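You operate a simulated robot arm through the tools that you are given. There is no shell and no other tool.

The job below is to be done with a simulated robot arm. You get a single attempt, and the scene is never put back.

JOB
Clamp the blue pack and stick on the label the yellow card names.
Fine: push it to the grey stop first; free the green clamp afterwards. Where these are worked on the way, their far stop is far enough and under half their travel is too little: green clamp.
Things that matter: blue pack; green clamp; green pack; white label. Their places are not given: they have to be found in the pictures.

Only the result counts: the job must be done as asked and must still hold three seconds after the hand-in. Knocking over, shifting, dropping, spilling or breaking anything else fails it.

ROBOT AND FRAMES
A 6-joint arm with a two-finger parallel gripper, fixed in place. Base frame: the origin is at the foot of the arm, x ahead of it, y to its left, z up; the work surface is at about z = 800. Lengths are in mm, angles in rad, forces in N, time in s.
With the tool pointing down near the work surface it reaches from about 260 to 680 mm from the base axis. Its first joint turns from -1.152 to 1.152 rad. Payload 2.9 kg.
The TCP is the grasp point between the finger pads, 30 mm short of the fingertips. In the tool frame z runs along the fingers and y along their closing line. Largest opening 110 mm; finger width 20, thickness 10; the body of the gripper, 48 by 112 mm, starts 55 mm behind the TCP.
Orientation is that of the tool frame in the base frame, as a unit quaternion [w, x, y, z]. With the fingers straight down and closing along the base's y, the tool's x points along the base's -x, its y along +y and its z along -z.

CONTROLS
- The arm moves only by the tool step_arm. Its argument "motion" is a list of rows, each a list of 7 numbers: the shift along the base's x, y, z in mm, then the turn, a rotation vector about the base's x, y, z in rad, then the finger opening in mm, from 0 to 110. In form: [[x, y, z, ax, ay, az, fingers], ...]. A call has 1 to 20 rows; each row is the pose to reach, as a shift and turn from the pose commanded when the call began. Each row takes 0.2 s and may step no farther than 50 mm and 0.15 rad from the row before; otherwise, or with a gripper value out of range, the whole call is refused. A pose out of reach is approached as far as the arm can. The call stops where the force on the tool passes 50 N (or 10 N more than at its start, if that is more) or the arm is blocked; 0.2 s more then pass. The fingers move at their own pace (about 108 mm/s each) and stop on an object; they squeeze with about 26 N. The grip force told is the motor's: it shows also when the fingers shut on nothing. Time passes only in rows, and 0.2 s behind the last, so rows that repeat a pose let the fingers close. It gives the time, the measured TCP pose, the force on the tool (base axes), the opening and the grip force at its end, in the units of the frame above (readings bear some noise), with the torque about the TCP (base axes, N m) and any sound that the robot's microphone picked up.
- Cameras (640 x 400 px; columns grow to the right, rows downward): "scene" is fixed at [69.5, 425.5, 1402.5]; the picture's right is [-0.85, -0.52, 0.00], its down [-0.24, 0.39, -0.89] and it looks along [0.47, -0.76, -0.46] (base axes); focal length 338 px, centre (320, 200). "wrist" rides on the gripper at [72, 17, -103] in the tool frame; the picture's right is [-0.23, 0.97, 0.00], its down [-0.76, -0.18, -0.62] and it looks along [-0.61, -0.14, 0.78] (tool axes); focal length 222 px, centre (320, 200).
- snapshot(camera): a new picture of that camera. No time passes.
- locate(camera, pixels): for up to 12 pixels [column, row] of the newest picture of that camera ("zoom" is the newest enlarged one), the place [x, y, z] in the base frame of the surface seen there, good to about 2 mm, but the place of the scene camera against the robot may be out by one fixed shift of up to 12 mm in any direction. No time passes.
- inspect(camera, box): a new picture of the part [left, top, right, bottom] of that camera's present view, enlarged. No time passes.
- close_job(): hands the job in; it is judged then, once.

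Unless the task says otherwise, let go and move clear before handing in.

The tools are called as name(argument=value, ...) on one line, values as JSON. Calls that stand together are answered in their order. step_arm: Moves the arm, as the interface text tells. Its arguments: {"type":"object","properties":{"motion":{"type":"array"}},"required":["motion"]} The other tools are called the same way: snapshot (camera) takes a picture; locate (camera, pixels) gives the place of the surface under pixels of a picture; inspect (camera, box) takes an enlarged picture of a part of a camera's view; close_job () hands the job in.

At the start:

```text
clock: 0.0
ee_pos: [452.6, -202.8, 1021.6]
tool_rot: [0.001, 0.0, 1.0, 0.0]
ft_force: [0.1, 0.5, -0.9]
ft_torque: [0.03, 0.01, 0.01]
gripper_width: 110.2
finger_force: 0.2
```

scene: 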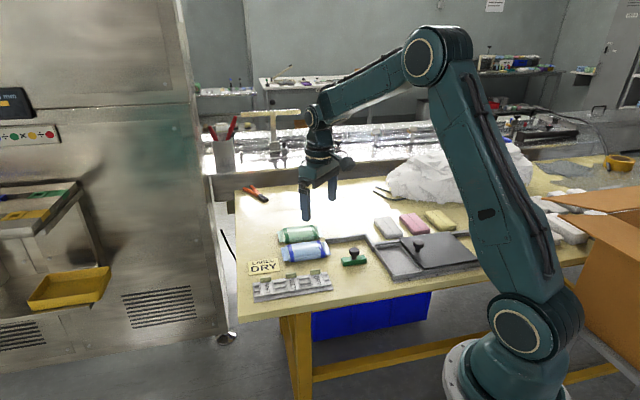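
wrist: 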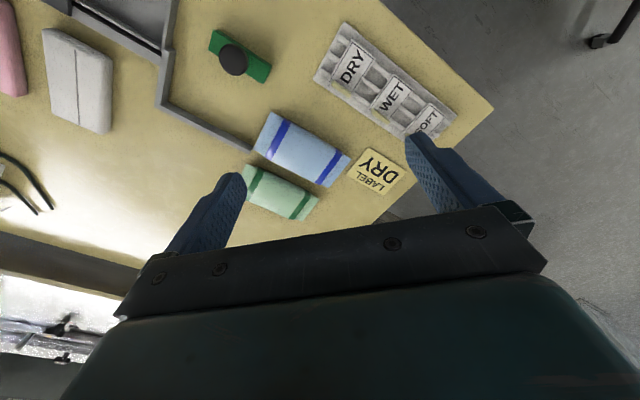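

The pictures show a blue pack and a green pack near scene (305,250), a green clamp block with a black knob at scene (354,257), and a label rack with DRY/WET/SOFT; the yellow card says "LABEL DRY". I'll enlarge these parts first.

inspect(camera="scene", box=[230, 200, 390, 310])

inspect(camera="wrist", box=[150, 0, 500, 230])

inspect(camera="scene", box=[330, 190, 490, 300])

```text
3.64 times, centred on (310, 255) of scene
```

zoom: 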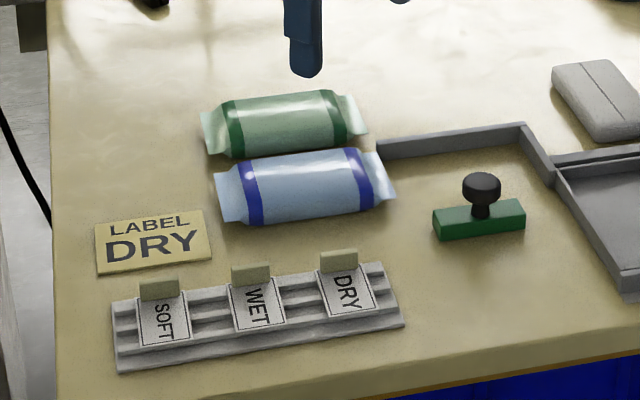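

```text
1.74 times, centred on (325, 115) of wrist
```

zoom: 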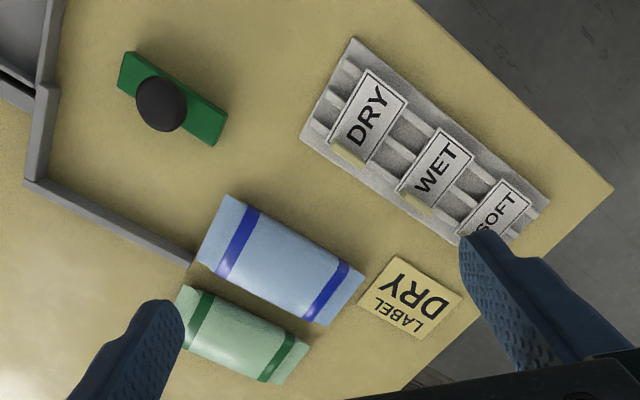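

```text
3.64 times, centred on (410, 245) of scene
```

zoom: 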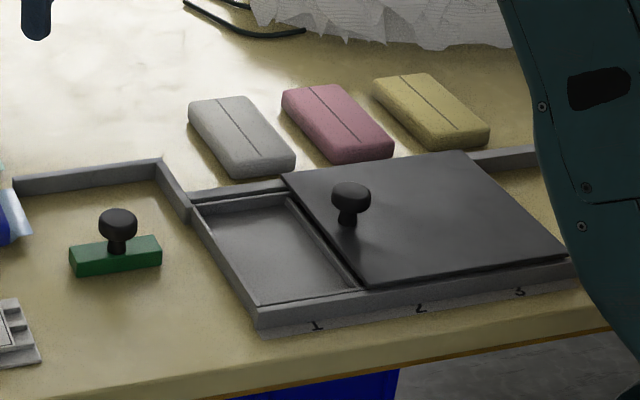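

The card reads DRY, and the DRY label is at the rack's end nearest the clamp (wrist about (350,63)). I'll measure the main points with the wrist camera.

locate(camera="wrist", pixels=[[233, 60], [214, 33], [269, 70], [262, 82], [158, 105], [250, 151], [173, 10], [271, 116], [258, 150], [349, 157], [328, 186], [302, 150]])

locate(camera="scene", pixels=[[354, 252], [350, 264], [339, 263], [361, 258], [286, 254], [323, 243], [305, 251], [298, 235], [326, 241], [360, 236], [371, 251], [324, 275]])

inspect(camera="wrist", box=[300, 10, 460, 145])

```text
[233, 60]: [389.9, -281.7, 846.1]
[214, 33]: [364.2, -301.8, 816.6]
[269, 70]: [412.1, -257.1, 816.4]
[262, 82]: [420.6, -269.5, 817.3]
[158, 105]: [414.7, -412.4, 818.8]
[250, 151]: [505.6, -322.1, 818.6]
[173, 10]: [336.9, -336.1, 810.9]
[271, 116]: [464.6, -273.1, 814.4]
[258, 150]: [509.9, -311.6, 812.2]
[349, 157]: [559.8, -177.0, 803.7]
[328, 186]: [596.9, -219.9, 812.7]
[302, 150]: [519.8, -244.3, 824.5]
```

```text
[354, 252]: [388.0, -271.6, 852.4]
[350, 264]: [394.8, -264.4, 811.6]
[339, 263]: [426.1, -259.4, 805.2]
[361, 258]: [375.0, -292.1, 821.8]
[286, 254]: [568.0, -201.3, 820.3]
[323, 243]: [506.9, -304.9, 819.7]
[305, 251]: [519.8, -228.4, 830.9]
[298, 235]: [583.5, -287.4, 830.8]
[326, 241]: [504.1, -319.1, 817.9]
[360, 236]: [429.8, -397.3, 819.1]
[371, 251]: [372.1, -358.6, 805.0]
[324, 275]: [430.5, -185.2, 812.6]
```

```text
2.96 times, centred on (380, 78) of wrist
```

zoom: 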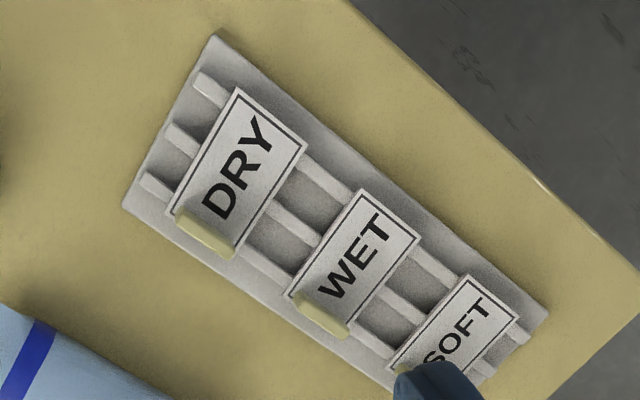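

The fence is an L turned 45°, the blue pack lies in line with its long leg, and the clamp block sits opposite that leg. I'll look closer at the clamp, the fence and the gap between the packs.

inspect(camera="wrist", box=[140, 0, 300, 100])

inspect(camera="wrist", box=[230, 100, 390, 220])

inspect(camera="scene", box=[320, 225, 400, 275])

inspect(camera="scene", box=[270, 220, 350, 270])

```text
4.00 times, centred on (220, 50) of wrist
```

zoom: 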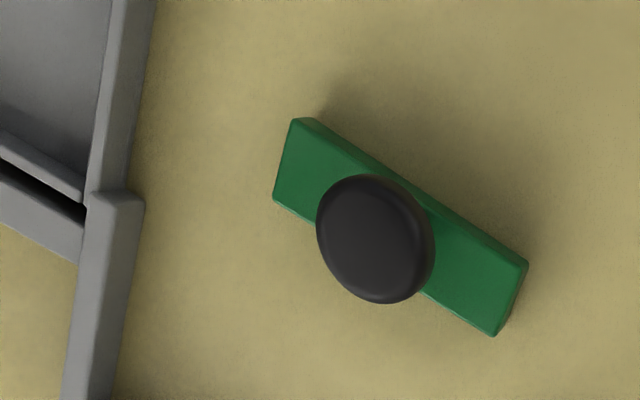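

```text
3.33 times, centred on (310, 160) of wrist
```

zoom: 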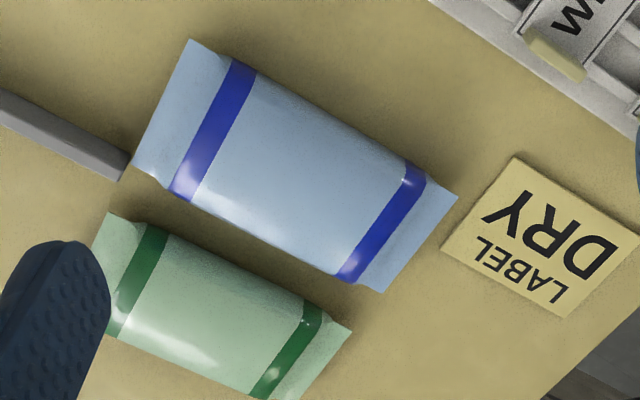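

```text
8.00 times, centred on (360, 250) of scene
```

zoom: 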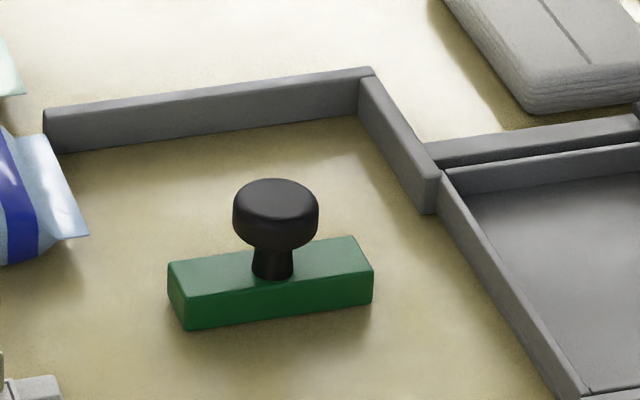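

```text
8.00 times, centred on (310, 245) of scene
```

zoom: 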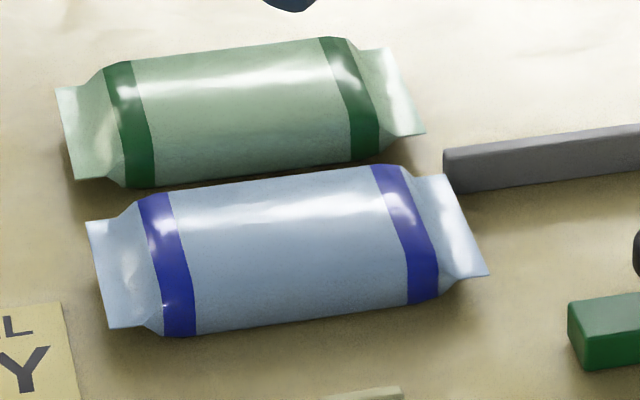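

The clamp has no visible rail; it stands about 32 mm away from where the pack's side will be. I'll turn the hand 45° into line with the fence and move to a closer viewing pose over the L.

step_arm(motion=[[-21, -31, -12, 0, 0, 0.131, 110], [-42, -62, -24, 0, 0, 0.262, 110], [-63, -93, -36, 0, 0, 0.393, 110], [-84, -124, -48, 0, 0, 0.524, 110], [-105, -155, -60, 0, 0, 0.655, 110], [-125, -186, -70, 0, 0, 0.785, 110], [-125, -186, -70, 0, 0, 0.785, 110]])

snapshot(camera="wrist")

snapshot(camera="scene")

```text
clock: 1.6
ee_pos: [328.1, -390.1, 952.2]
tool_rot: [0.0, -0.383, 0.924, 0.001]
ft_force: [0.1, 0.1, -0.1]
ft_torque: [-0.04, 0.01, 0.01]
gripper_width: 110.1
finger_force: 0.1
```

```text
taken
```

wrist: 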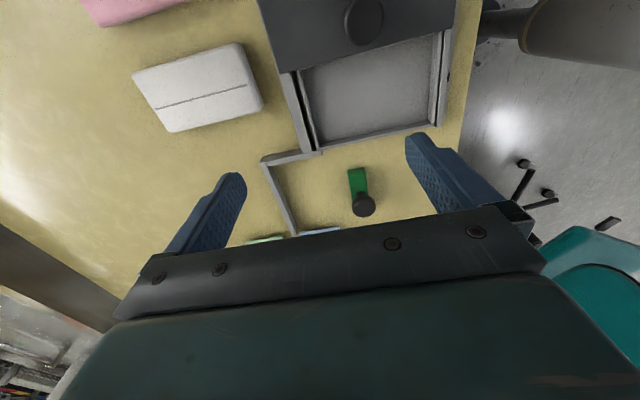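

```text
taken
```

scene: 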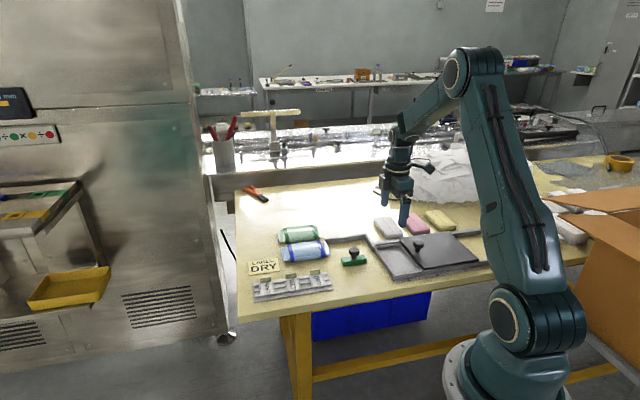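

The fence shows only at (290,190) just above the gripper body, so I need to shift along the fence to bring it higher in view. I'll move about 110 mm in the +u direction (base +x,+y).

step_arm(motion=[[26, 26, 0, 0, 0, 0, 110], [52, 52, 0, 0, 0, 0, 110], [78, 78, 0, 0, 0, 0, 110], [78, 78, 0, 0, 0, 0, 110]])

snapshot(camera="wrist")

```text
clock: 2.6
ee_pos: [408.6, -310.4, 952.2]
tool_rot: [0.001, -0.383, 0.924, -0.001]
ft_force: [1.1, -0.6, 0.0]
ft_torque: [0.04, 0.01, 0.01]
gripper_width: 109.9
finger_force: 0.0
```

```text
taken
```

wrist: 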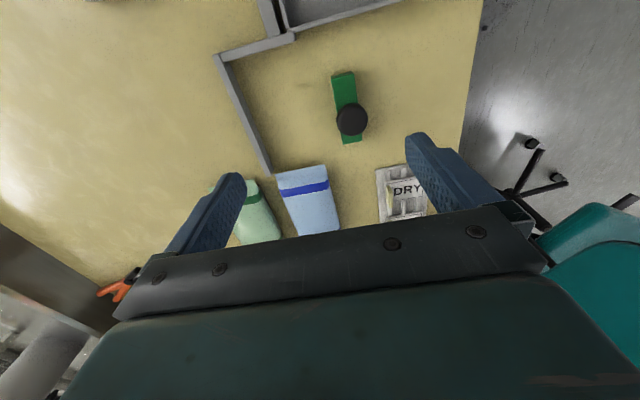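

inspect(camera="wrist", box=[200, 0, 440, 150])

inspect(camera="wrist", box=[230, 130, 390, 240])

locate(camera="wrist", pixels=[[225, 60], [230, 62], [264, 170], [271, 170], [270, 172], [278, 174], [325, 168], [285, 45], [290, 40], [333, 77], [353, 74], [352, 118]])

```text
2.67 times, centred on (320, 75) of wrist
```

zoom: 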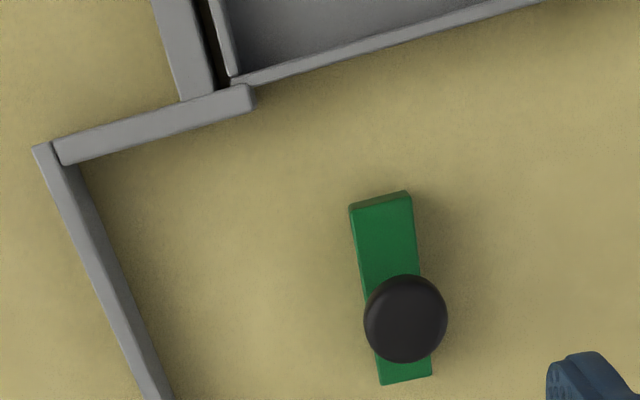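

```text
3.64 times, centred on (310, 185) of wrist
```

zoom: 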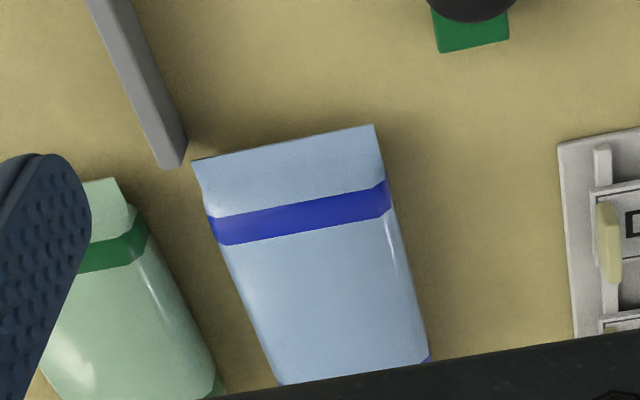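

```text
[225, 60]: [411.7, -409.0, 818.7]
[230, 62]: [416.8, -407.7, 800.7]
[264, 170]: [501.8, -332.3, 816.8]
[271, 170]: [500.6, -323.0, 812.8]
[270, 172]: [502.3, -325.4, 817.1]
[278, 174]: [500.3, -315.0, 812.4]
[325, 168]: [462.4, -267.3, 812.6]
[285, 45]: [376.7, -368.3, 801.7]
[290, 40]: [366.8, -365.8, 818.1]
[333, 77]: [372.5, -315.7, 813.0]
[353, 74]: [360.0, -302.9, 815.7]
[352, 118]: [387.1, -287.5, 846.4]
```

Near the blue pack's end, zoom (192,160) and (375,125) are the flap corners and (165,168)/(187,150) the fence end. I'll measure these finely.

locate(camera="zoom", pixels=[[196, 164], [371, 128], [215, 240], [272, 370], [390, 210], [424, 345], [300, 220], [330, 330], [163, 160], [183, 158], [125, 185], [218, 380]])

locate(camera="wrist", pixels=[[220, 58], [222, 62], [245, 115], [250, 115], [270, 168], [300, 38], [262, 48], [355, 143], [345, 143], [340, 100], [358, 100], [334, 88]])

```text
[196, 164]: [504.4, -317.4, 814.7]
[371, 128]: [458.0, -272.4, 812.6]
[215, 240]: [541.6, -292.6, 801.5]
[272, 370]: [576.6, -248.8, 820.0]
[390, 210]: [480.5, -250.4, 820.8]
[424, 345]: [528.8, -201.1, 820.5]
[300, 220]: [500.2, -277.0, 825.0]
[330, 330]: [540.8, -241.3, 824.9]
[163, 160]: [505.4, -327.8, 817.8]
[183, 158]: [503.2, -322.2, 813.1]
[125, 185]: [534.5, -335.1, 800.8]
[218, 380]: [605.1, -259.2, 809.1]
```

```text
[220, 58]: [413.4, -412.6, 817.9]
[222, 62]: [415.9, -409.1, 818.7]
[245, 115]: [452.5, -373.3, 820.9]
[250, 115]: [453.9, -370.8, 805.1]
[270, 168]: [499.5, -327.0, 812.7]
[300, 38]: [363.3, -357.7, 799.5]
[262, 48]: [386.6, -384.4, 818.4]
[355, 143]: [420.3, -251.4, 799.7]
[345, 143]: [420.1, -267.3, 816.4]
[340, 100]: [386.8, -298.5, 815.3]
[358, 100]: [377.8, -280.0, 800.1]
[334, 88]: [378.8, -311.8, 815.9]
```

In the fence's frame (u along the long leg, v across), the pack runs u≈130–266, v≈3–68; the leg's inner face is v≈1.5, the short stop face u≈2.5, and the clamp face v≈98. I'll move along to view the pack's far end, the card and the labels.

step_arm(motion=[[25, 25, 0, 0, 0, 0, 110], [50, 50, 0, 0, 0, 0, 110], [75, 75, 0, 0, 0, 0, 110], [100, 100, 0, 0, 0, 0, 110], [100, 100, 0, 0, 0, 0, 110]])

snapshot(camera="wrist")

inspect(camera="wrist", box=[230, 60, 430, 230])

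```text
clock: 3.8
ee_pos: [506.0, -209.2, 951.0]
tool_rot: [0.001, -0.383, 0.924, 0.0]
ft_force: [-0.5, 0.3, 0.3]
ft_torque: [0.0, 0.0, -0.02]
gripper_width: 110.2
finger_force: 0.1
```

```text
taken
```

wrist: 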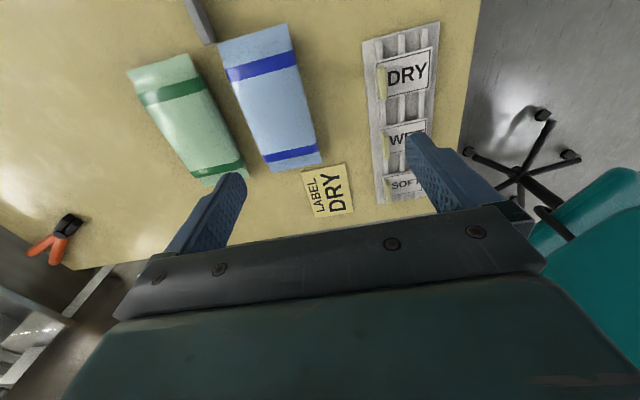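

```text
2.35 times, centred on (330, 145) of wrist
```

zoom: 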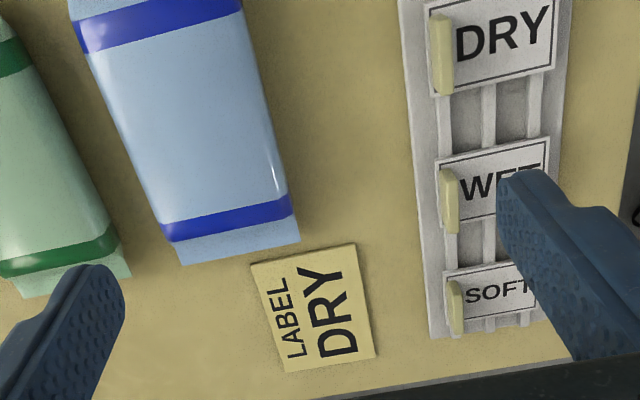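

The pack's far end is at zoom (182,263)–(299,240), the card at zoom (250–376,244–372), and the DRY label's tab at wrist (383,84). I'll measure these.

locate(camera="zoom", pixels=[[184, 258], [296, 236], [240, 246], [254, 268], [350, 250], [370, 352], [220, 150], [128, 272], [20, 290], [240, 80], [130, 150], [275, 150]])

locate(camera="wrist", pixels=[[378, 68], [388, 67], [388, 98], [379, 98], [430, 49], [429, 88], [408, 70], [366, 44], [438, 24], [376, 200], [382, 82], [384, 72]])

inspect(camera="wrist", box=[355, 15, 445, 115])

```text
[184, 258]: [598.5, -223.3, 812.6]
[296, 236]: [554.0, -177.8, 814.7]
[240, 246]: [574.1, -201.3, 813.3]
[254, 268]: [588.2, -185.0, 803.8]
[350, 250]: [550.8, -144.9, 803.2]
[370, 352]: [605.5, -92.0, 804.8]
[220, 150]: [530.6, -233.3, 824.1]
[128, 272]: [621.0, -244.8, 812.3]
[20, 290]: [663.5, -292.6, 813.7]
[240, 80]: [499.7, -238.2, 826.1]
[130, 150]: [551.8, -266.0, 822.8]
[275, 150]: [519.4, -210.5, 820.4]
```

```text
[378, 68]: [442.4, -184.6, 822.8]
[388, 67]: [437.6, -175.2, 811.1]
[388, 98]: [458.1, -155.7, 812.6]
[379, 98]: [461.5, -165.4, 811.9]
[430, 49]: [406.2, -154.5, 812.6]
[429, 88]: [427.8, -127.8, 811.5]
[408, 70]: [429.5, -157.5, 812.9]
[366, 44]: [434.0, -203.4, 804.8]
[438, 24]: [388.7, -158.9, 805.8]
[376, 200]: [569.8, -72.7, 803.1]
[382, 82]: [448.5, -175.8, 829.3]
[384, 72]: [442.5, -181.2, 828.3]
```

```text
4.00 times, centred on (400, 65) of wrist
```

zoom: 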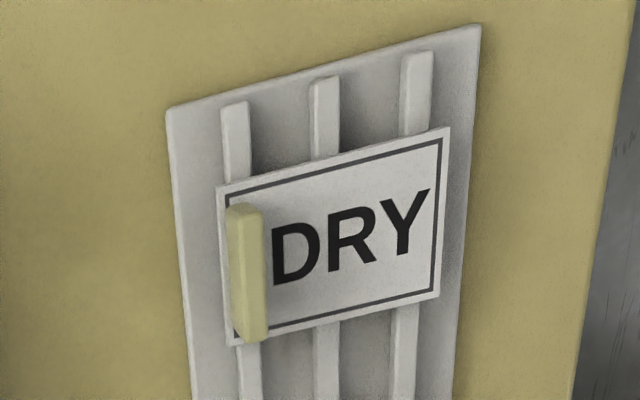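

The DRY label lies at u≈176–210, v≈141–191 with its tab at v≈143 (top z≈829). The card is flat (z≈804) just beyond the pack's far end at u≈264. I'll bring the fingers, opened to 30, down behind that end while staying above the card.

step_arm(motion=[[41, 12, 0, 0, 0, 0, 30], [82.6, 23, 0, 0, 0, 0, 30], [82.6, 23, -40, 0, 0, 0, 30], [82.6, 23, -75, 0, 0, 0, 30], [82.6, 23, -75, 0, 0, 0, 30]])

snapshot(camera="wrist")

inspect(camera="scene", box=[230, 170, 390, 300])

```text
clock: 5.0
ee_pos: [590.3, -187.8, 879.4]
tool_rot: [0.0, -0.382, 0.924, 0.0]
ft_force: [-0.6, -0.3, 0.1]
ft_torque: [0.0, 0.01, -0.02]
gripper_width: 30.2
finger_force: 0.0
```

```text
taken
```

wrist: 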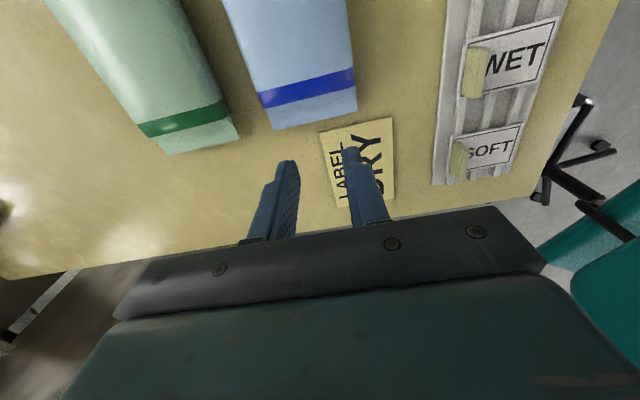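

```text
3.08 times, centred on (310, 235) of scene
```

zoom: 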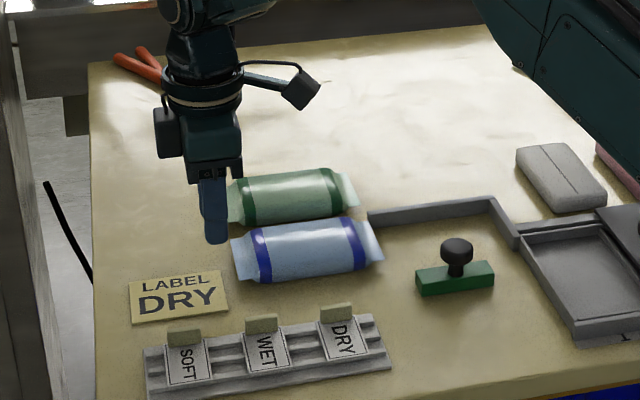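

The fingers are about 849 at the tips, behind the pack's end (wrist (275,127)–(355,112)). I'll check that end and the card against the fingers before going lower.

locate(camera="wrist", pixels=[[274, 126], [354, 111], [315, 119], [322, 137], [390, 120], [345, 180], [288, 165], [350, 155], [240, 137], [266, 95], [350, 75], [300, 60]])

```text
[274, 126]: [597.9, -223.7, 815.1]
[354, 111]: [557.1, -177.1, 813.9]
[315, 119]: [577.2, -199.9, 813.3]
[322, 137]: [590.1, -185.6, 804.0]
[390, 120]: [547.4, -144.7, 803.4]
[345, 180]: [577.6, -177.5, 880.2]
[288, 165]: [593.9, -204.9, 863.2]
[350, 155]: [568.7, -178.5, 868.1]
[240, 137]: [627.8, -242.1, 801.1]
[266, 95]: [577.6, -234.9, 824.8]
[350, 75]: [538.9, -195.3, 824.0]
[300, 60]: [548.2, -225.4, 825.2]
```

The pack's end is at u≈264.7 and the finger faces at u≈271, so there is about 6 mm of room. I'll go down to z≈838, which leaves the tips about 4 mm above the card.

step_arm(motion=[[0, 0, -20, 0, 0, 0, 30], [0, 0, -32, 0, 0, 0, 30], [0, 0, -39, 0, 0, 0, 30], [0, 0, -39, 0, 0, 0, 30]])

snapshot(camera="wrist")

```text
clock: 6.0
ee_pos: [589.0, -187.5, 838.1]
tool_rot: [0.001, -0.383, 0.924, 0.0]
ft_force: [-0.3, 0.7, 0.6]
ft_torque: [-0.02, -0.03, 0.02]
gripper_width: 30.0
finger_force: 0.0
```

```text
taken
```

wrist: 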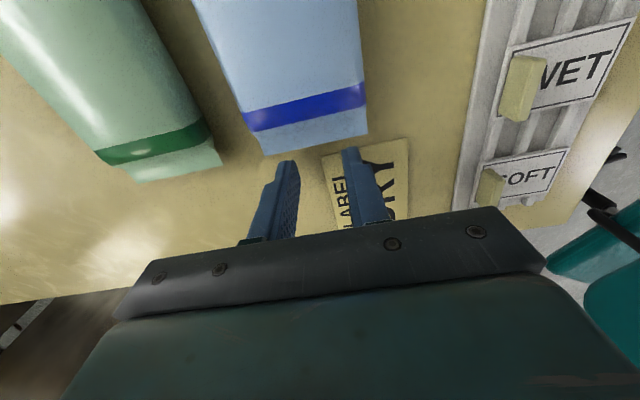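

No contact force yet, and the pack's end (wrist (262,153)–(367,135)) lies just ahead of both fingers. I'll push slowly along the fence for the first 60 mm.

step_arm(motion=[[-4.2, -4.2, 0, 0, 0, 0, 30], [-8.5, -8.5, 0, 0, 0, 0, 30], [-12.7, -12.7, 0, 0, 0, 0, 30], [-17, -17, 0, 0, 0, 0, 30], [-21.2, -21.2, 0, 0, 0, 0, 30], [-25.5, -25.5, 0, 0, 0, 0, 30], [-29.7, -29.7, 0, 0, 0, 0, 30], [-33.9, -33.9, 0, 0, 0, 0, 30], [-38.2, -38.2, 0, 0, 0, 0, 30], [-42.4, -42.4, 0, 0, 0, 0, 30]])

snapshot(camera="wrist")

inspect(camera="scene", box=[230, 170, 390, 300])

```text
clock: 8.2
ee_pos: [547.0, -230.4, 838.9]
tool_rot: [0.0, -0.383, 0.924, 0.0]
ft_force: [-0.4, 0.4, 0.0]
ft_torque: [0.01, 0.01, -0.02]
gripper_width: 29.7
finger_force: 0.0
```

```text
taken
```

wrist: 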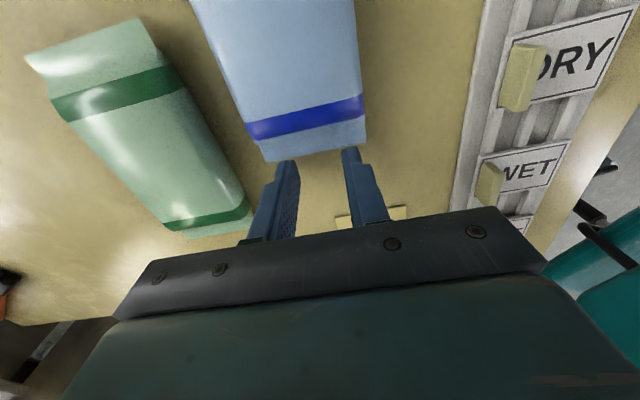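

```text
3.08 times, centred on (310, 235) of scene
```

zoom: 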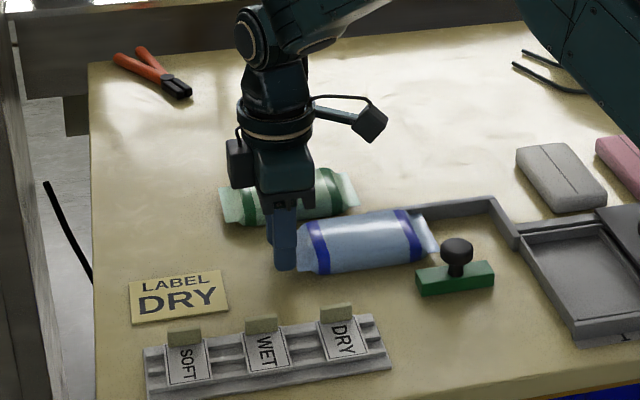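

The pack is sliding straight beside the long leg with the green pack untouched. I'll push another 60 mm.

step_arm(motion=[[-4.2, -4.2, 0, 0, 0, 0, 30], [-8.5, -8.5, 0, 0, 0, 0, 30], [-12.7, -12.7, 0, 0, 0, 0, 30], [-17, -17, 0, 0, 0, 0, 30], [-21.2, -21.2, 0, 0, 0, 0, 30], [-25.5, -25.5, 0, 0, 0, 0, 30], [-29.7, -29.7, 0, 0, 0, 0, 30], [-33.9, -33.9, 0, 0, 0, 0, 30], [-38.2, -38.2, 0, 0, 0, 0, 30], [-42.4, -42.4, 0, 0, 0, 0, 30]])

inspect(camera="scene", box=[270, 190, 400, 290])

snapshot(camera="wrist")

```text
clock: 10.4
ee_pos: [505.2, -273.0, 837.9]
tool_rot: [0.001, -0.382, 0.924, 0.0]
ft_force: [0.5, 0.2, 0.2]
ft_torque: [-0.03, 0.03, 0.0]
gripper_width: 30.2
finger_force: 0.1
```

```text
4.00 times, centred on (335, 240) of scene
```

zoom: 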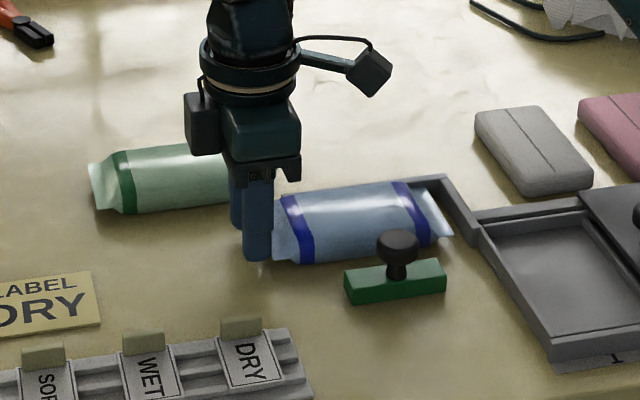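

```text
taken
```

wrist: 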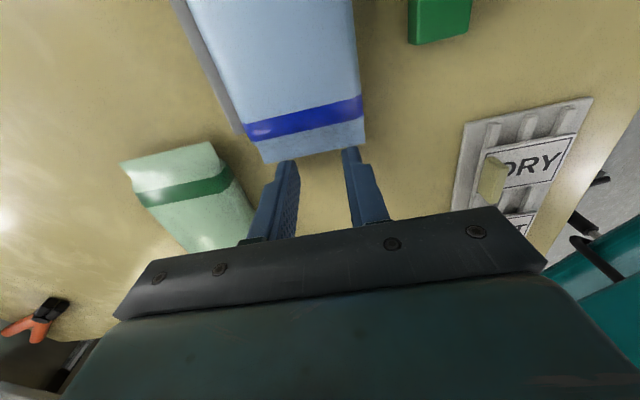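

The pack's front flap (zoom (440,215)) is about 12 mm short of the short stop. I'll go on in 2 mm steps and watch the force.

step_arm(motion=[[-1.4, -1.4, 0, 0, 0, 0, 30], [-2.8, -2.8, 0, 0, 0, 0, 30], [-4.2, -4.2, 0, 0, 0, 0, 30], [-5.7, -5.7, 0, 0, 0, 0, 30], [-7.1, -7.1, 0, 0, 0, 0, 30]])

inspect(camera="scene", box=[310, 220, 390, 270])

```text
clock: 11.6
ee_pos: [496.6, -279.1, 839.8]
tool_rot: [0.0, -0.383, 0.924, 0.001]
ft_force: [0.3, -0.8, -0.3]
ft_torque: [0.01, 0.04, 0.0]
gripper_width: 29.9
finger_force: 0.0
```

```text
8.00 times, centred on (350, 245) of scene
```

zoom: 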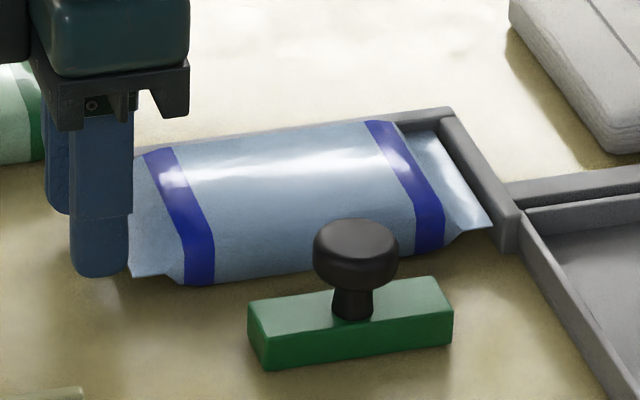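

The flap (zoom (455,180)) is now just at the short leg, with no rise in force yet. I'll creep in 1 mm steps until it resists.

step_arm(motion=[[-0.7, -0.7, 0, 0, 0, 0, 30], [-1.4, -1.4, 0, 0, 0, 0, 30], [-2.1, -2.1, 0, 0, 0, 0, 30], [-2.1, -2.1, 0, 0, 0, 0, 30]])

inspect(camera="scene", box=[310, 220, 390, 270])

```text
clock: 12.6
ee_pos: [495.9, -282.0, 838.3]
tool_rot: [0.0, -0.383, 0.924, 0.0]
ft_force: [2.8, 2.4, 0.0]
ft_torque: [0.09, -0.08, 0.0]
gripper_width: 29.9
finger_force: 0.1
```

```text
8.00 times, centred on (350, 245) of scene
```

zoom: 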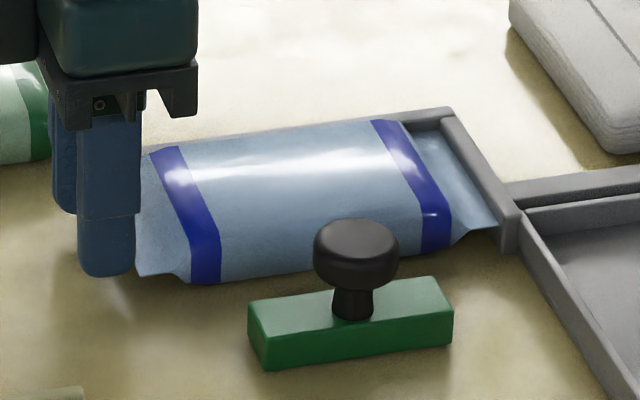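

The force has risen to about 3.7 N back along +u, so the pack is starting to bear on the stop. I'll give it 1–2 mm more to seat it and read the force.

step_arm(motion=[[-0.4, -0.4, 0, 0, 0, 0, 30], [-0.8, -0.8, 0, 0, 0, 0, 30], [-0.8, -0.8, 0, 0, 0, 0, 30]])

```text
clock: 13.4
ee_pos: [495.0, -281.7, 839.6]
tool_rot: [0.002, -0.384, 0.923, 0.001]
ft_force: [9.2, 8.6, 0.1]
ft_torque: [0.25, -0.23, -0.03]
gripper_width: 29.8
finger_force: 0.1
```

At 12.6 N the pack is firmly seated against the stop. I'll back the fingers off, rise, and turn the hand −90° so it can grip the clamp knob along the u direction.

step_arm(motion=[[3, 3, 0, 0, 0, 0, 30], [9, 9, 0, 0, 0, 0, 30], [9, 9, 40, 0, 0, 0, 40], [9, 9, 80, 0, 0, 0, 60], [2, 6, 112, 0, 0, -0.14, 80], [-6, 2, 112, 0, 0, -0.28, 80], [-14, -2, 112, 0, 0, -0.42, 80], [-22, -6, 112, 0, 0, -0.56, 80], [-30, -10, 112, 0, 0, -0.7, 80], [-38, -14, 112, 0, 0, -0.84, 80], [-46, -18, 112, 0, 0, -0.98, 80], [-54, -22, 112, 0, 0, -1.12, 80], [-62, -25, 112, 0, 0, -1.26, 80], [-70, -28, 112, 0, 0, -1.4, 80], [-77.7, -29.7, 112, 0, 0, -1.5, 80], [-77.7, -29.7, 112, 0, 0, -1.571, 80], [-77.7, -29.7, 112, 0, 0, -1.571, 80]])

snapshot(camera="wrist")

inspect(camera="scene", box=[270, 190, 400, 290])

```text
clock: 17.0
ee_pos: [416.9, -312.1, 950.5]
tool_rot: [0.0, 0.384, 0.923, 0.0]
ft_force: [0.3, -0.7, -0.1]
ft_torque: [0.0, 0.03, 0.04]
gripper_width: 80.0
finger_force: 0.1
```

```text
taken
```

wrist: 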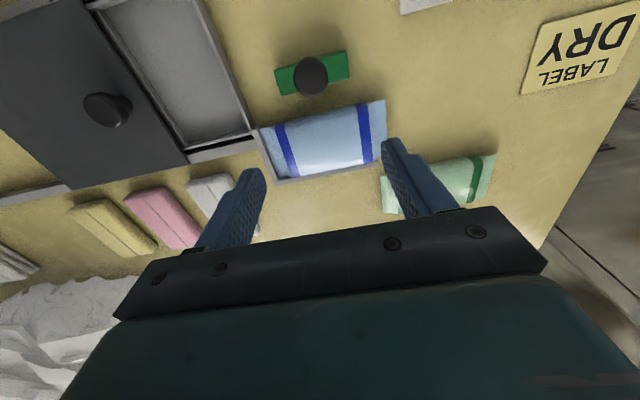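

```text
4.00 times, centred on (335, 240) of scene
```

zoom: 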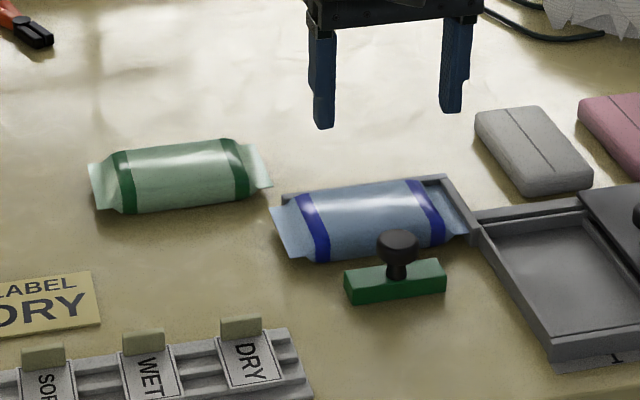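

The pack sits in the corner of the fence (zoom (370,220)), and the knob shows at wrist (310,77). I'll measure the pack and knob from this view.

inspect(camera="wrist", box=[240, 30, 400, 190])

locate(camera="zoom", pixels=[[176, 112], [140, 115], [213, 112], [176, 75], [176, 150], [95, 100], [265, 70], [270, 115], [105, 160], [50, 250], [360, 180], [230, 265]])

```text
2.50 times, centred on (320, 110) of wrist
```

zoom: 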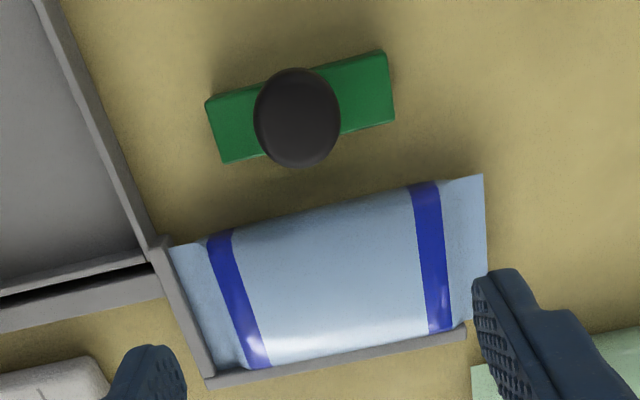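

```text
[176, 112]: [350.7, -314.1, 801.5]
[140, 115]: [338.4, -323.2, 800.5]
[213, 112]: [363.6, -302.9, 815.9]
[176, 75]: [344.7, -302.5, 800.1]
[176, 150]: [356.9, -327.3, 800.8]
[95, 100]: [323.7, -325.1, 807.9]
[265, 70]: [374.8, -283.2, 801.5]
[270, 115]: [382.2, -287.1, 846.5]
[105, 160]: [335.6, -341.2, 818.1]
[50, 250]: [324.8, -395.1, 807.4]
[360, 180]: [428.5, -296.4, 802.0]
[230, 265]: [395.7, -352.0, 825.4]
```

I'll measure the knob outline, block and pack corners at the right zoom pixels.

locate(camera="zoom", pixels=[[297, 112], [260, 117], [335, 117], [297, 75], [297, 155], [212, 106], [384, 58], [388, 115], [226, 157], [176, 250], [478, 182], [330, 215]])

```text
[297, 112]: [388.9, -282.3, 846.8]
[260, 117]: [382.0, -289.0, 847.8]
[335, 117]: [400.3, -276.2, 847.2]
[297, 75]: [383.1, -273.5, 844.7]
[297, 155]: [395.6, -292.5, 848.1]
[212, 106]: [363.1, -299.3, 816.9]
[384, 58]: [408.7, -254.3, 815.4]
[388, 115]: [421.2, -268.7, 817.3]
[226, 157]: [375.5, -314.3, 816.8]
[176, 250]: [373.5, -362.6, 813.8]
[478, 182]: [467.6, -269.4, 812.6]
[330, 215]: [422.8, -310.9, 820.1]
```

The knob centre is about (390,−283.5), top z≈847, roughly 27 mm wide; the block's front face is 30 mm from the pack's side. I'll move over the knob, go down to z≈851, and close on it.

step_arm(motion=[[-13, 14, 0, 0, 0, 0, 70], [-26.4, 28.9, 0, 0, 0, 0, 60], [-26.4, 28.9, -35, 0, 0, 0, 60], [-26.4, 28.9, -65, 0, 0, 0, 60], [-26.4, 28.9, -65, 0, 0, 0, 60]])

snapshot(camera="wrist")

inspect(camera="scene", box=[310, 200, 410, 280])

```text
clock: 18.2
ee_pos: [391.1, -284.6, 885.3]
tool_rot: [0.0, 0.383, 0.924, 0.0]
ft_force: [0.2, 0.1, -0.1]
ft_torque: [0.01, 0.03, 0.01]
gripper_width: 60.1
finger_force: 0.1
```

```text
taken
```

wrist: 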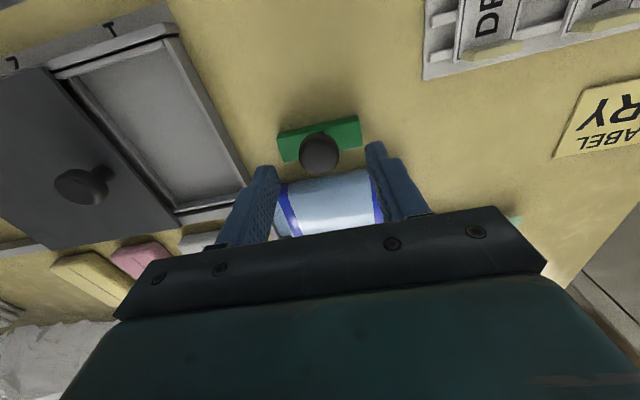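

```text
5.00 times, centred on (360, 240) of scene
```

zoom: 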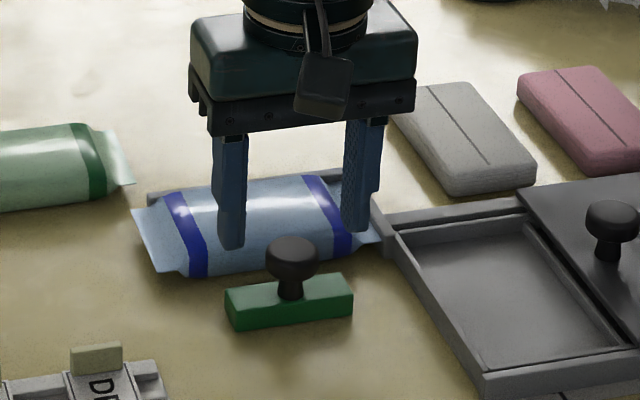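

The fingers straddle the knob (wrist (318,152)) evenly. I'll go down the last 34 mm and close.

step_arm(motion=[[0, 0, -17, 0, 0, 0, 60], [0, 0, -28, 0, 0, 0, 60], [0, 0, -33.5, 0, 0, 0, 60], [0, 0, -33.5, 0, 0, 0, 60]])

inspect(camera="scene", box=[310, 200, 410, 280])

inspect(camera="wrist", box=[220, 100, 420, 240])

```text
clock: 19.2
ee_pos: [391.3, -283.3, 853.2]
tool_rot: [0.0, 0.383, 0.924, 0.0]
ft_force: [0.4, 0.3, -1.0]
ft_torque: [0.01, 0.03, 0.01]
gripper_width: 60.3
finger_force: 0.1
```

```text
5.00 times, centred on (360, 240) of scene
```

zoom: 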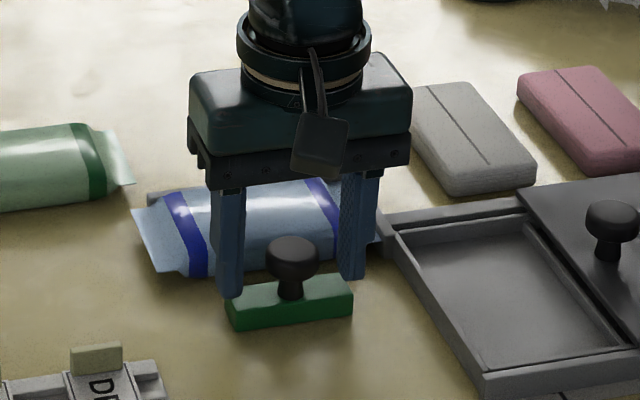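

```text
2.86 times, centred on (320, 170) of wrist
```

zoom: 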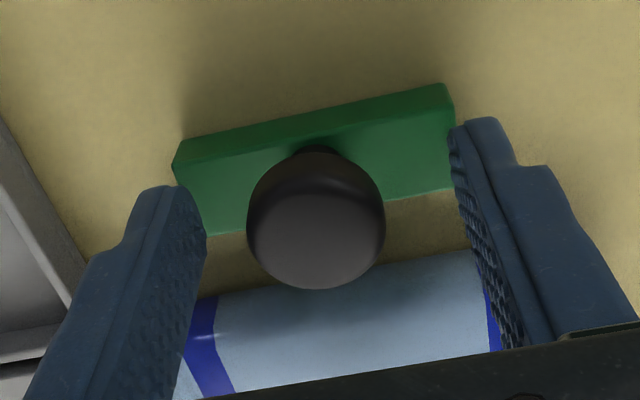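

The knob lies between the pads, roughly centred. I'll close on it and read the forces.

step_arm(motion=[[0, 0, 0, 0, 0, 0, 40], [0, 0, 0, 0, 0, 0, 32], [0, 0, 0, 0, 0, 0, 24], [0, 0, 0, 0, 0, 0, 20], [0, 0, 0, 0, 0, 0, 20]])

inspect(camera="wrist", box=[220, 100, 420, 240])

```text
clock: 20.4
ee_pos: [390.2, -284.0, 852.0]
tool_rot: [-0.001, 0.383, 0.924, -0.001]
ft_force: [-6.2, -7.2, -0.6]
ft_torque: [-0.15, 0.03, -0.02]
gripper_width: 29.0
finger_force: 44.9
```

```text
2.86 times, centred on (320, 170) of wrist
```

zoom: 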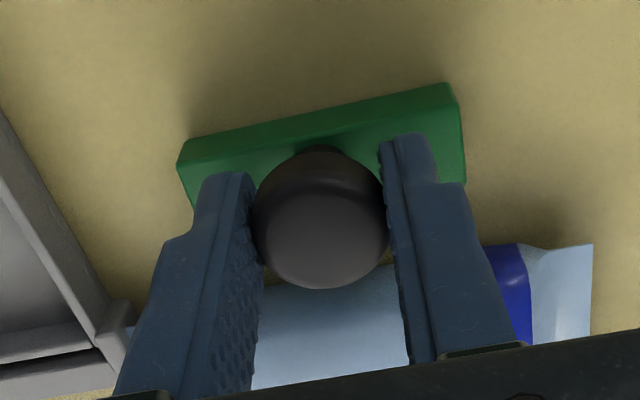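

The knob is gripped at 29 mm, with a 9.5 N side load along −u. I'll relieve that by 1 mm and then slide the clamp a first 10 mm toward the pack.

step_arm(motion=[[-0.7, -0.7, 0, 0, 0, 0, 20], [0.7, -2.1, 0, 0, 0, 0, 20], [2.1, -3.5, 0, 0, 0, 0, 20], [4.2, -5.6, 0, 0, 0, 0, 20], [6.4, -7.8, 0, 0, 0, 0, 20], [6.4, -7.8, 0, 0, 0, 0, 20]])

inspect(camera="wrist", box=[220, 100, 420, 240])

inspect(camera="scene", box=[310, 200, 410, 280])

```text
clock: 21.8
ee_pos: [396.1, -290.2, 851.8]
tool_rot: [0.0, 0.382, 0.924, 0.0]
ft_force: [1.4, 2.0, -0.2]
ft_torque: [0.35, 0.3, 0.03]
gripper_width: 28.8
finger_force: 45.2
```

```text
2.86 times, centred on (320, 170) of wrist
```

zoom: 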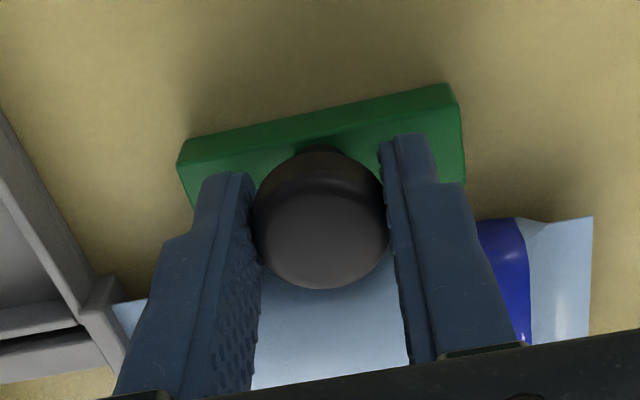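

```text
5.00 times, centred on (360, 240) of scene
```

zoom: 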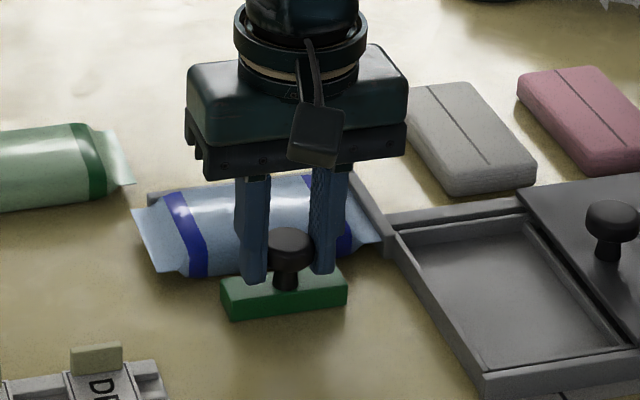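

The clamp slides freely toward the pack with little force. I'll go on another 16 mm.

step_arm(motion=[[1.4, -1.4, 0, 0, 0, 0, 20], [2.8, -2.8, 0, 0, 0, 0, 20], [4.2, -4.2, 0, 0, 0, 0, 20], [5.7, -5.7, 0, 0, 0, 0, 20], [7.1, -7.1, 0, 0, 0, 0, 20], [8.5, -8.5, 0, 0, 0, 0, 20], [9.9, -9.9, 0, 0, 0, 0, 20], [11.3, -11.3, 0, 0, 0, 0, 20], [11.3, -11.3, 0, 0, 0, 0, 20]])

inspect(camera="scene", box=[310, 200, 410, 280])

```text
clock: 23.8
ee_pos: [408.6, -302.5, 853.5]
tool_rot: [0.001, 0.382, 0.924, 0.0]
ft_force: [4.1, 4.0, -5.3]
ft_torque: [-0.08, -0.17, -0.04]
gripper_width: 28.8
finger_force: 44.9
```

```text
5.00 times, centred on (360, 240) of scene
```

zoom: 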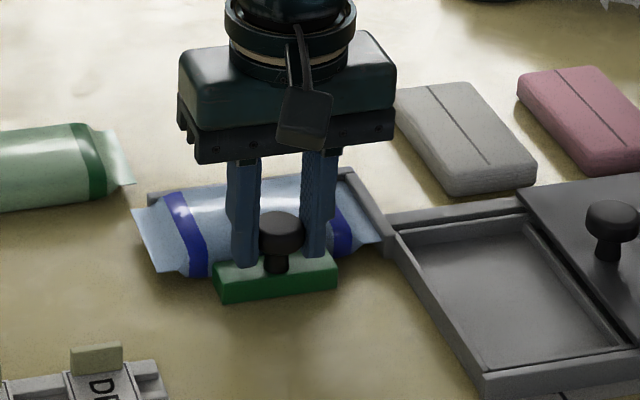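

About 26 mm done, with only small side forces, and the block is close to the pack's side (zoom (275,265)). I'll continue in 1 mm steps to feel contact.

step_arm(motion=[[0.9, -0.5, 0, 0, 0, 0, 20], [1.6, -1.2, 0, 0, 0, 0, 20], [2.3, -1.9, 0, 0, 0, 0, 20], [3.0, -2.6, 0, 0, 0, 0, 20], [3.0, -2.6, 0, 0, 0, 0, 20]])

inspect(camera="scene", box=[310, 200, 410, 280])

inspect(camera="wrist", box=[220, 100, 420, 240])

```text
clock: 25.0
ee_pos: [410.1, -303.8, 852.1]
tool_rot: [-0.001, 0.383, 0.924, 0.001]
ft_force: [-2.7, 11.6, 0.3]
ft_torque: [0.16, 0.06, -0.01]
gripper_width: 29.1
finger_force: 44.5
```

```text
5.00 times, centred on (360, 240) of scene
```

zoom: 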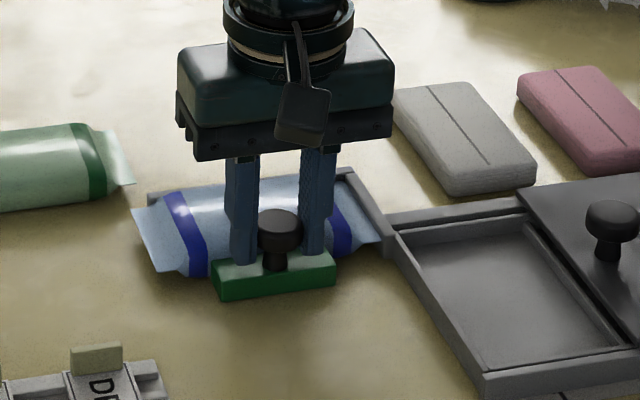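

```text
2.86 times, centred on (320, 170) of wrist
```

zoom: 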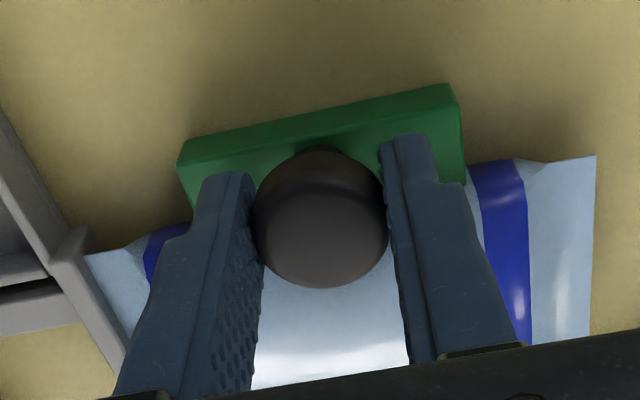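

The force is now about 10 N back along +v, so the block is meeting the pack or its end stop. I'll press 1.5 mm more while easing the side load, to confirm it is fully home.

step_arm(motion=[[0.9, 0.0, 0, 0, 0, 0, 20], [1.3, -0.4, 0, 0, 0, 0, 20], [1.6, -0.7, 0, 0, 0, 0, 20], [1.6, -0.7, 0, 0, 0, 0, 20]])

inspect(camera="wrist", box=[220, 100, 420, 240])

```text
clock: 26.0
ee_pos: [411.9, -304.1, 852.2]
tool_rot: [-0.002, 0.384, 0.924, 0.001]
ft_force: [-19.8, 17.3, 15.9]
ft_torque: [0.06, 0.05, 0.0]
gripper_width: 29.1
finger_force: 44.7
```

```text
2.86 times, centred on (320, 170) of wrist
```

zoom: 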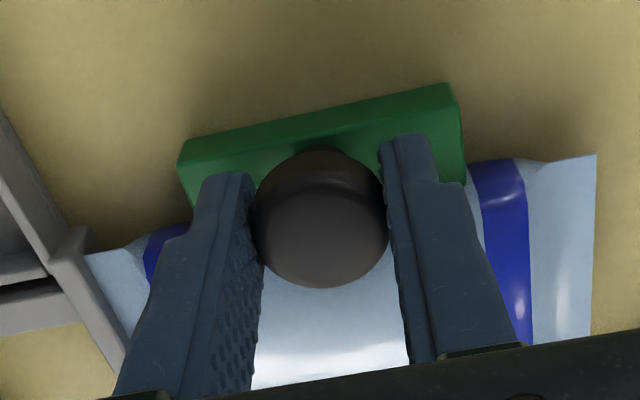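

Pressing gave 26 N with no further movement, so the clamp is home against the pack. I'll ease the load off, open the fingers and see whether the clamp holds.

step_arm(motion=[[-0.8, 0.8, 0, 0, 0, 0, 20], [-1.2, 1.2, 0, 0, 0, 0, 20], [-1.2, 1.2, 0, 0, 0, 0, 36], [-1.2, 1.2, 0, 0, 0, 0, 56], [-1.2, 1.2, 0, 0, 0, 0, 60], [-1.2, 1.2, 0, 0, 0, 0, 60]])

inspect(camera="wrist", box=[220, 100, 420, 240])

inspect(camera="scene", box=[310, 200, 410, 280])

```text
clock: 27.4
ee_pos: [411.6, -303.0, 851.7]
tool_rot: [0.0, 0.383, 0.924, 0.0]
ft_force: [-0.6, 0.1, -0.1]
ft_torque: [0.0, 0.02, -0.04]
gripper_width: 60.0
finger_force: 0.2
```

```text
2.86 times, centred on (320, 170) of wrist
```

zoom: 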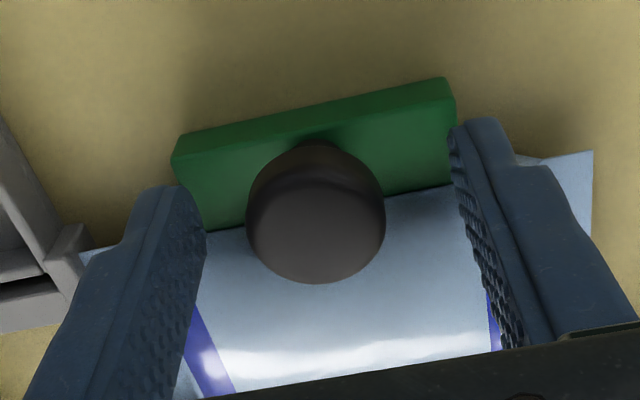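

```text
5.00 times, centred on (360, 240) of scene
```

zoom: 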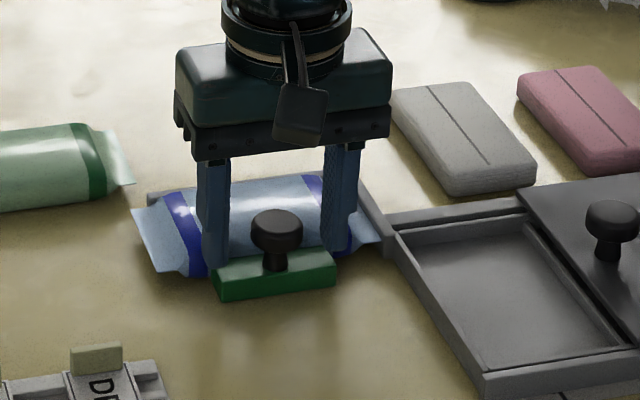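

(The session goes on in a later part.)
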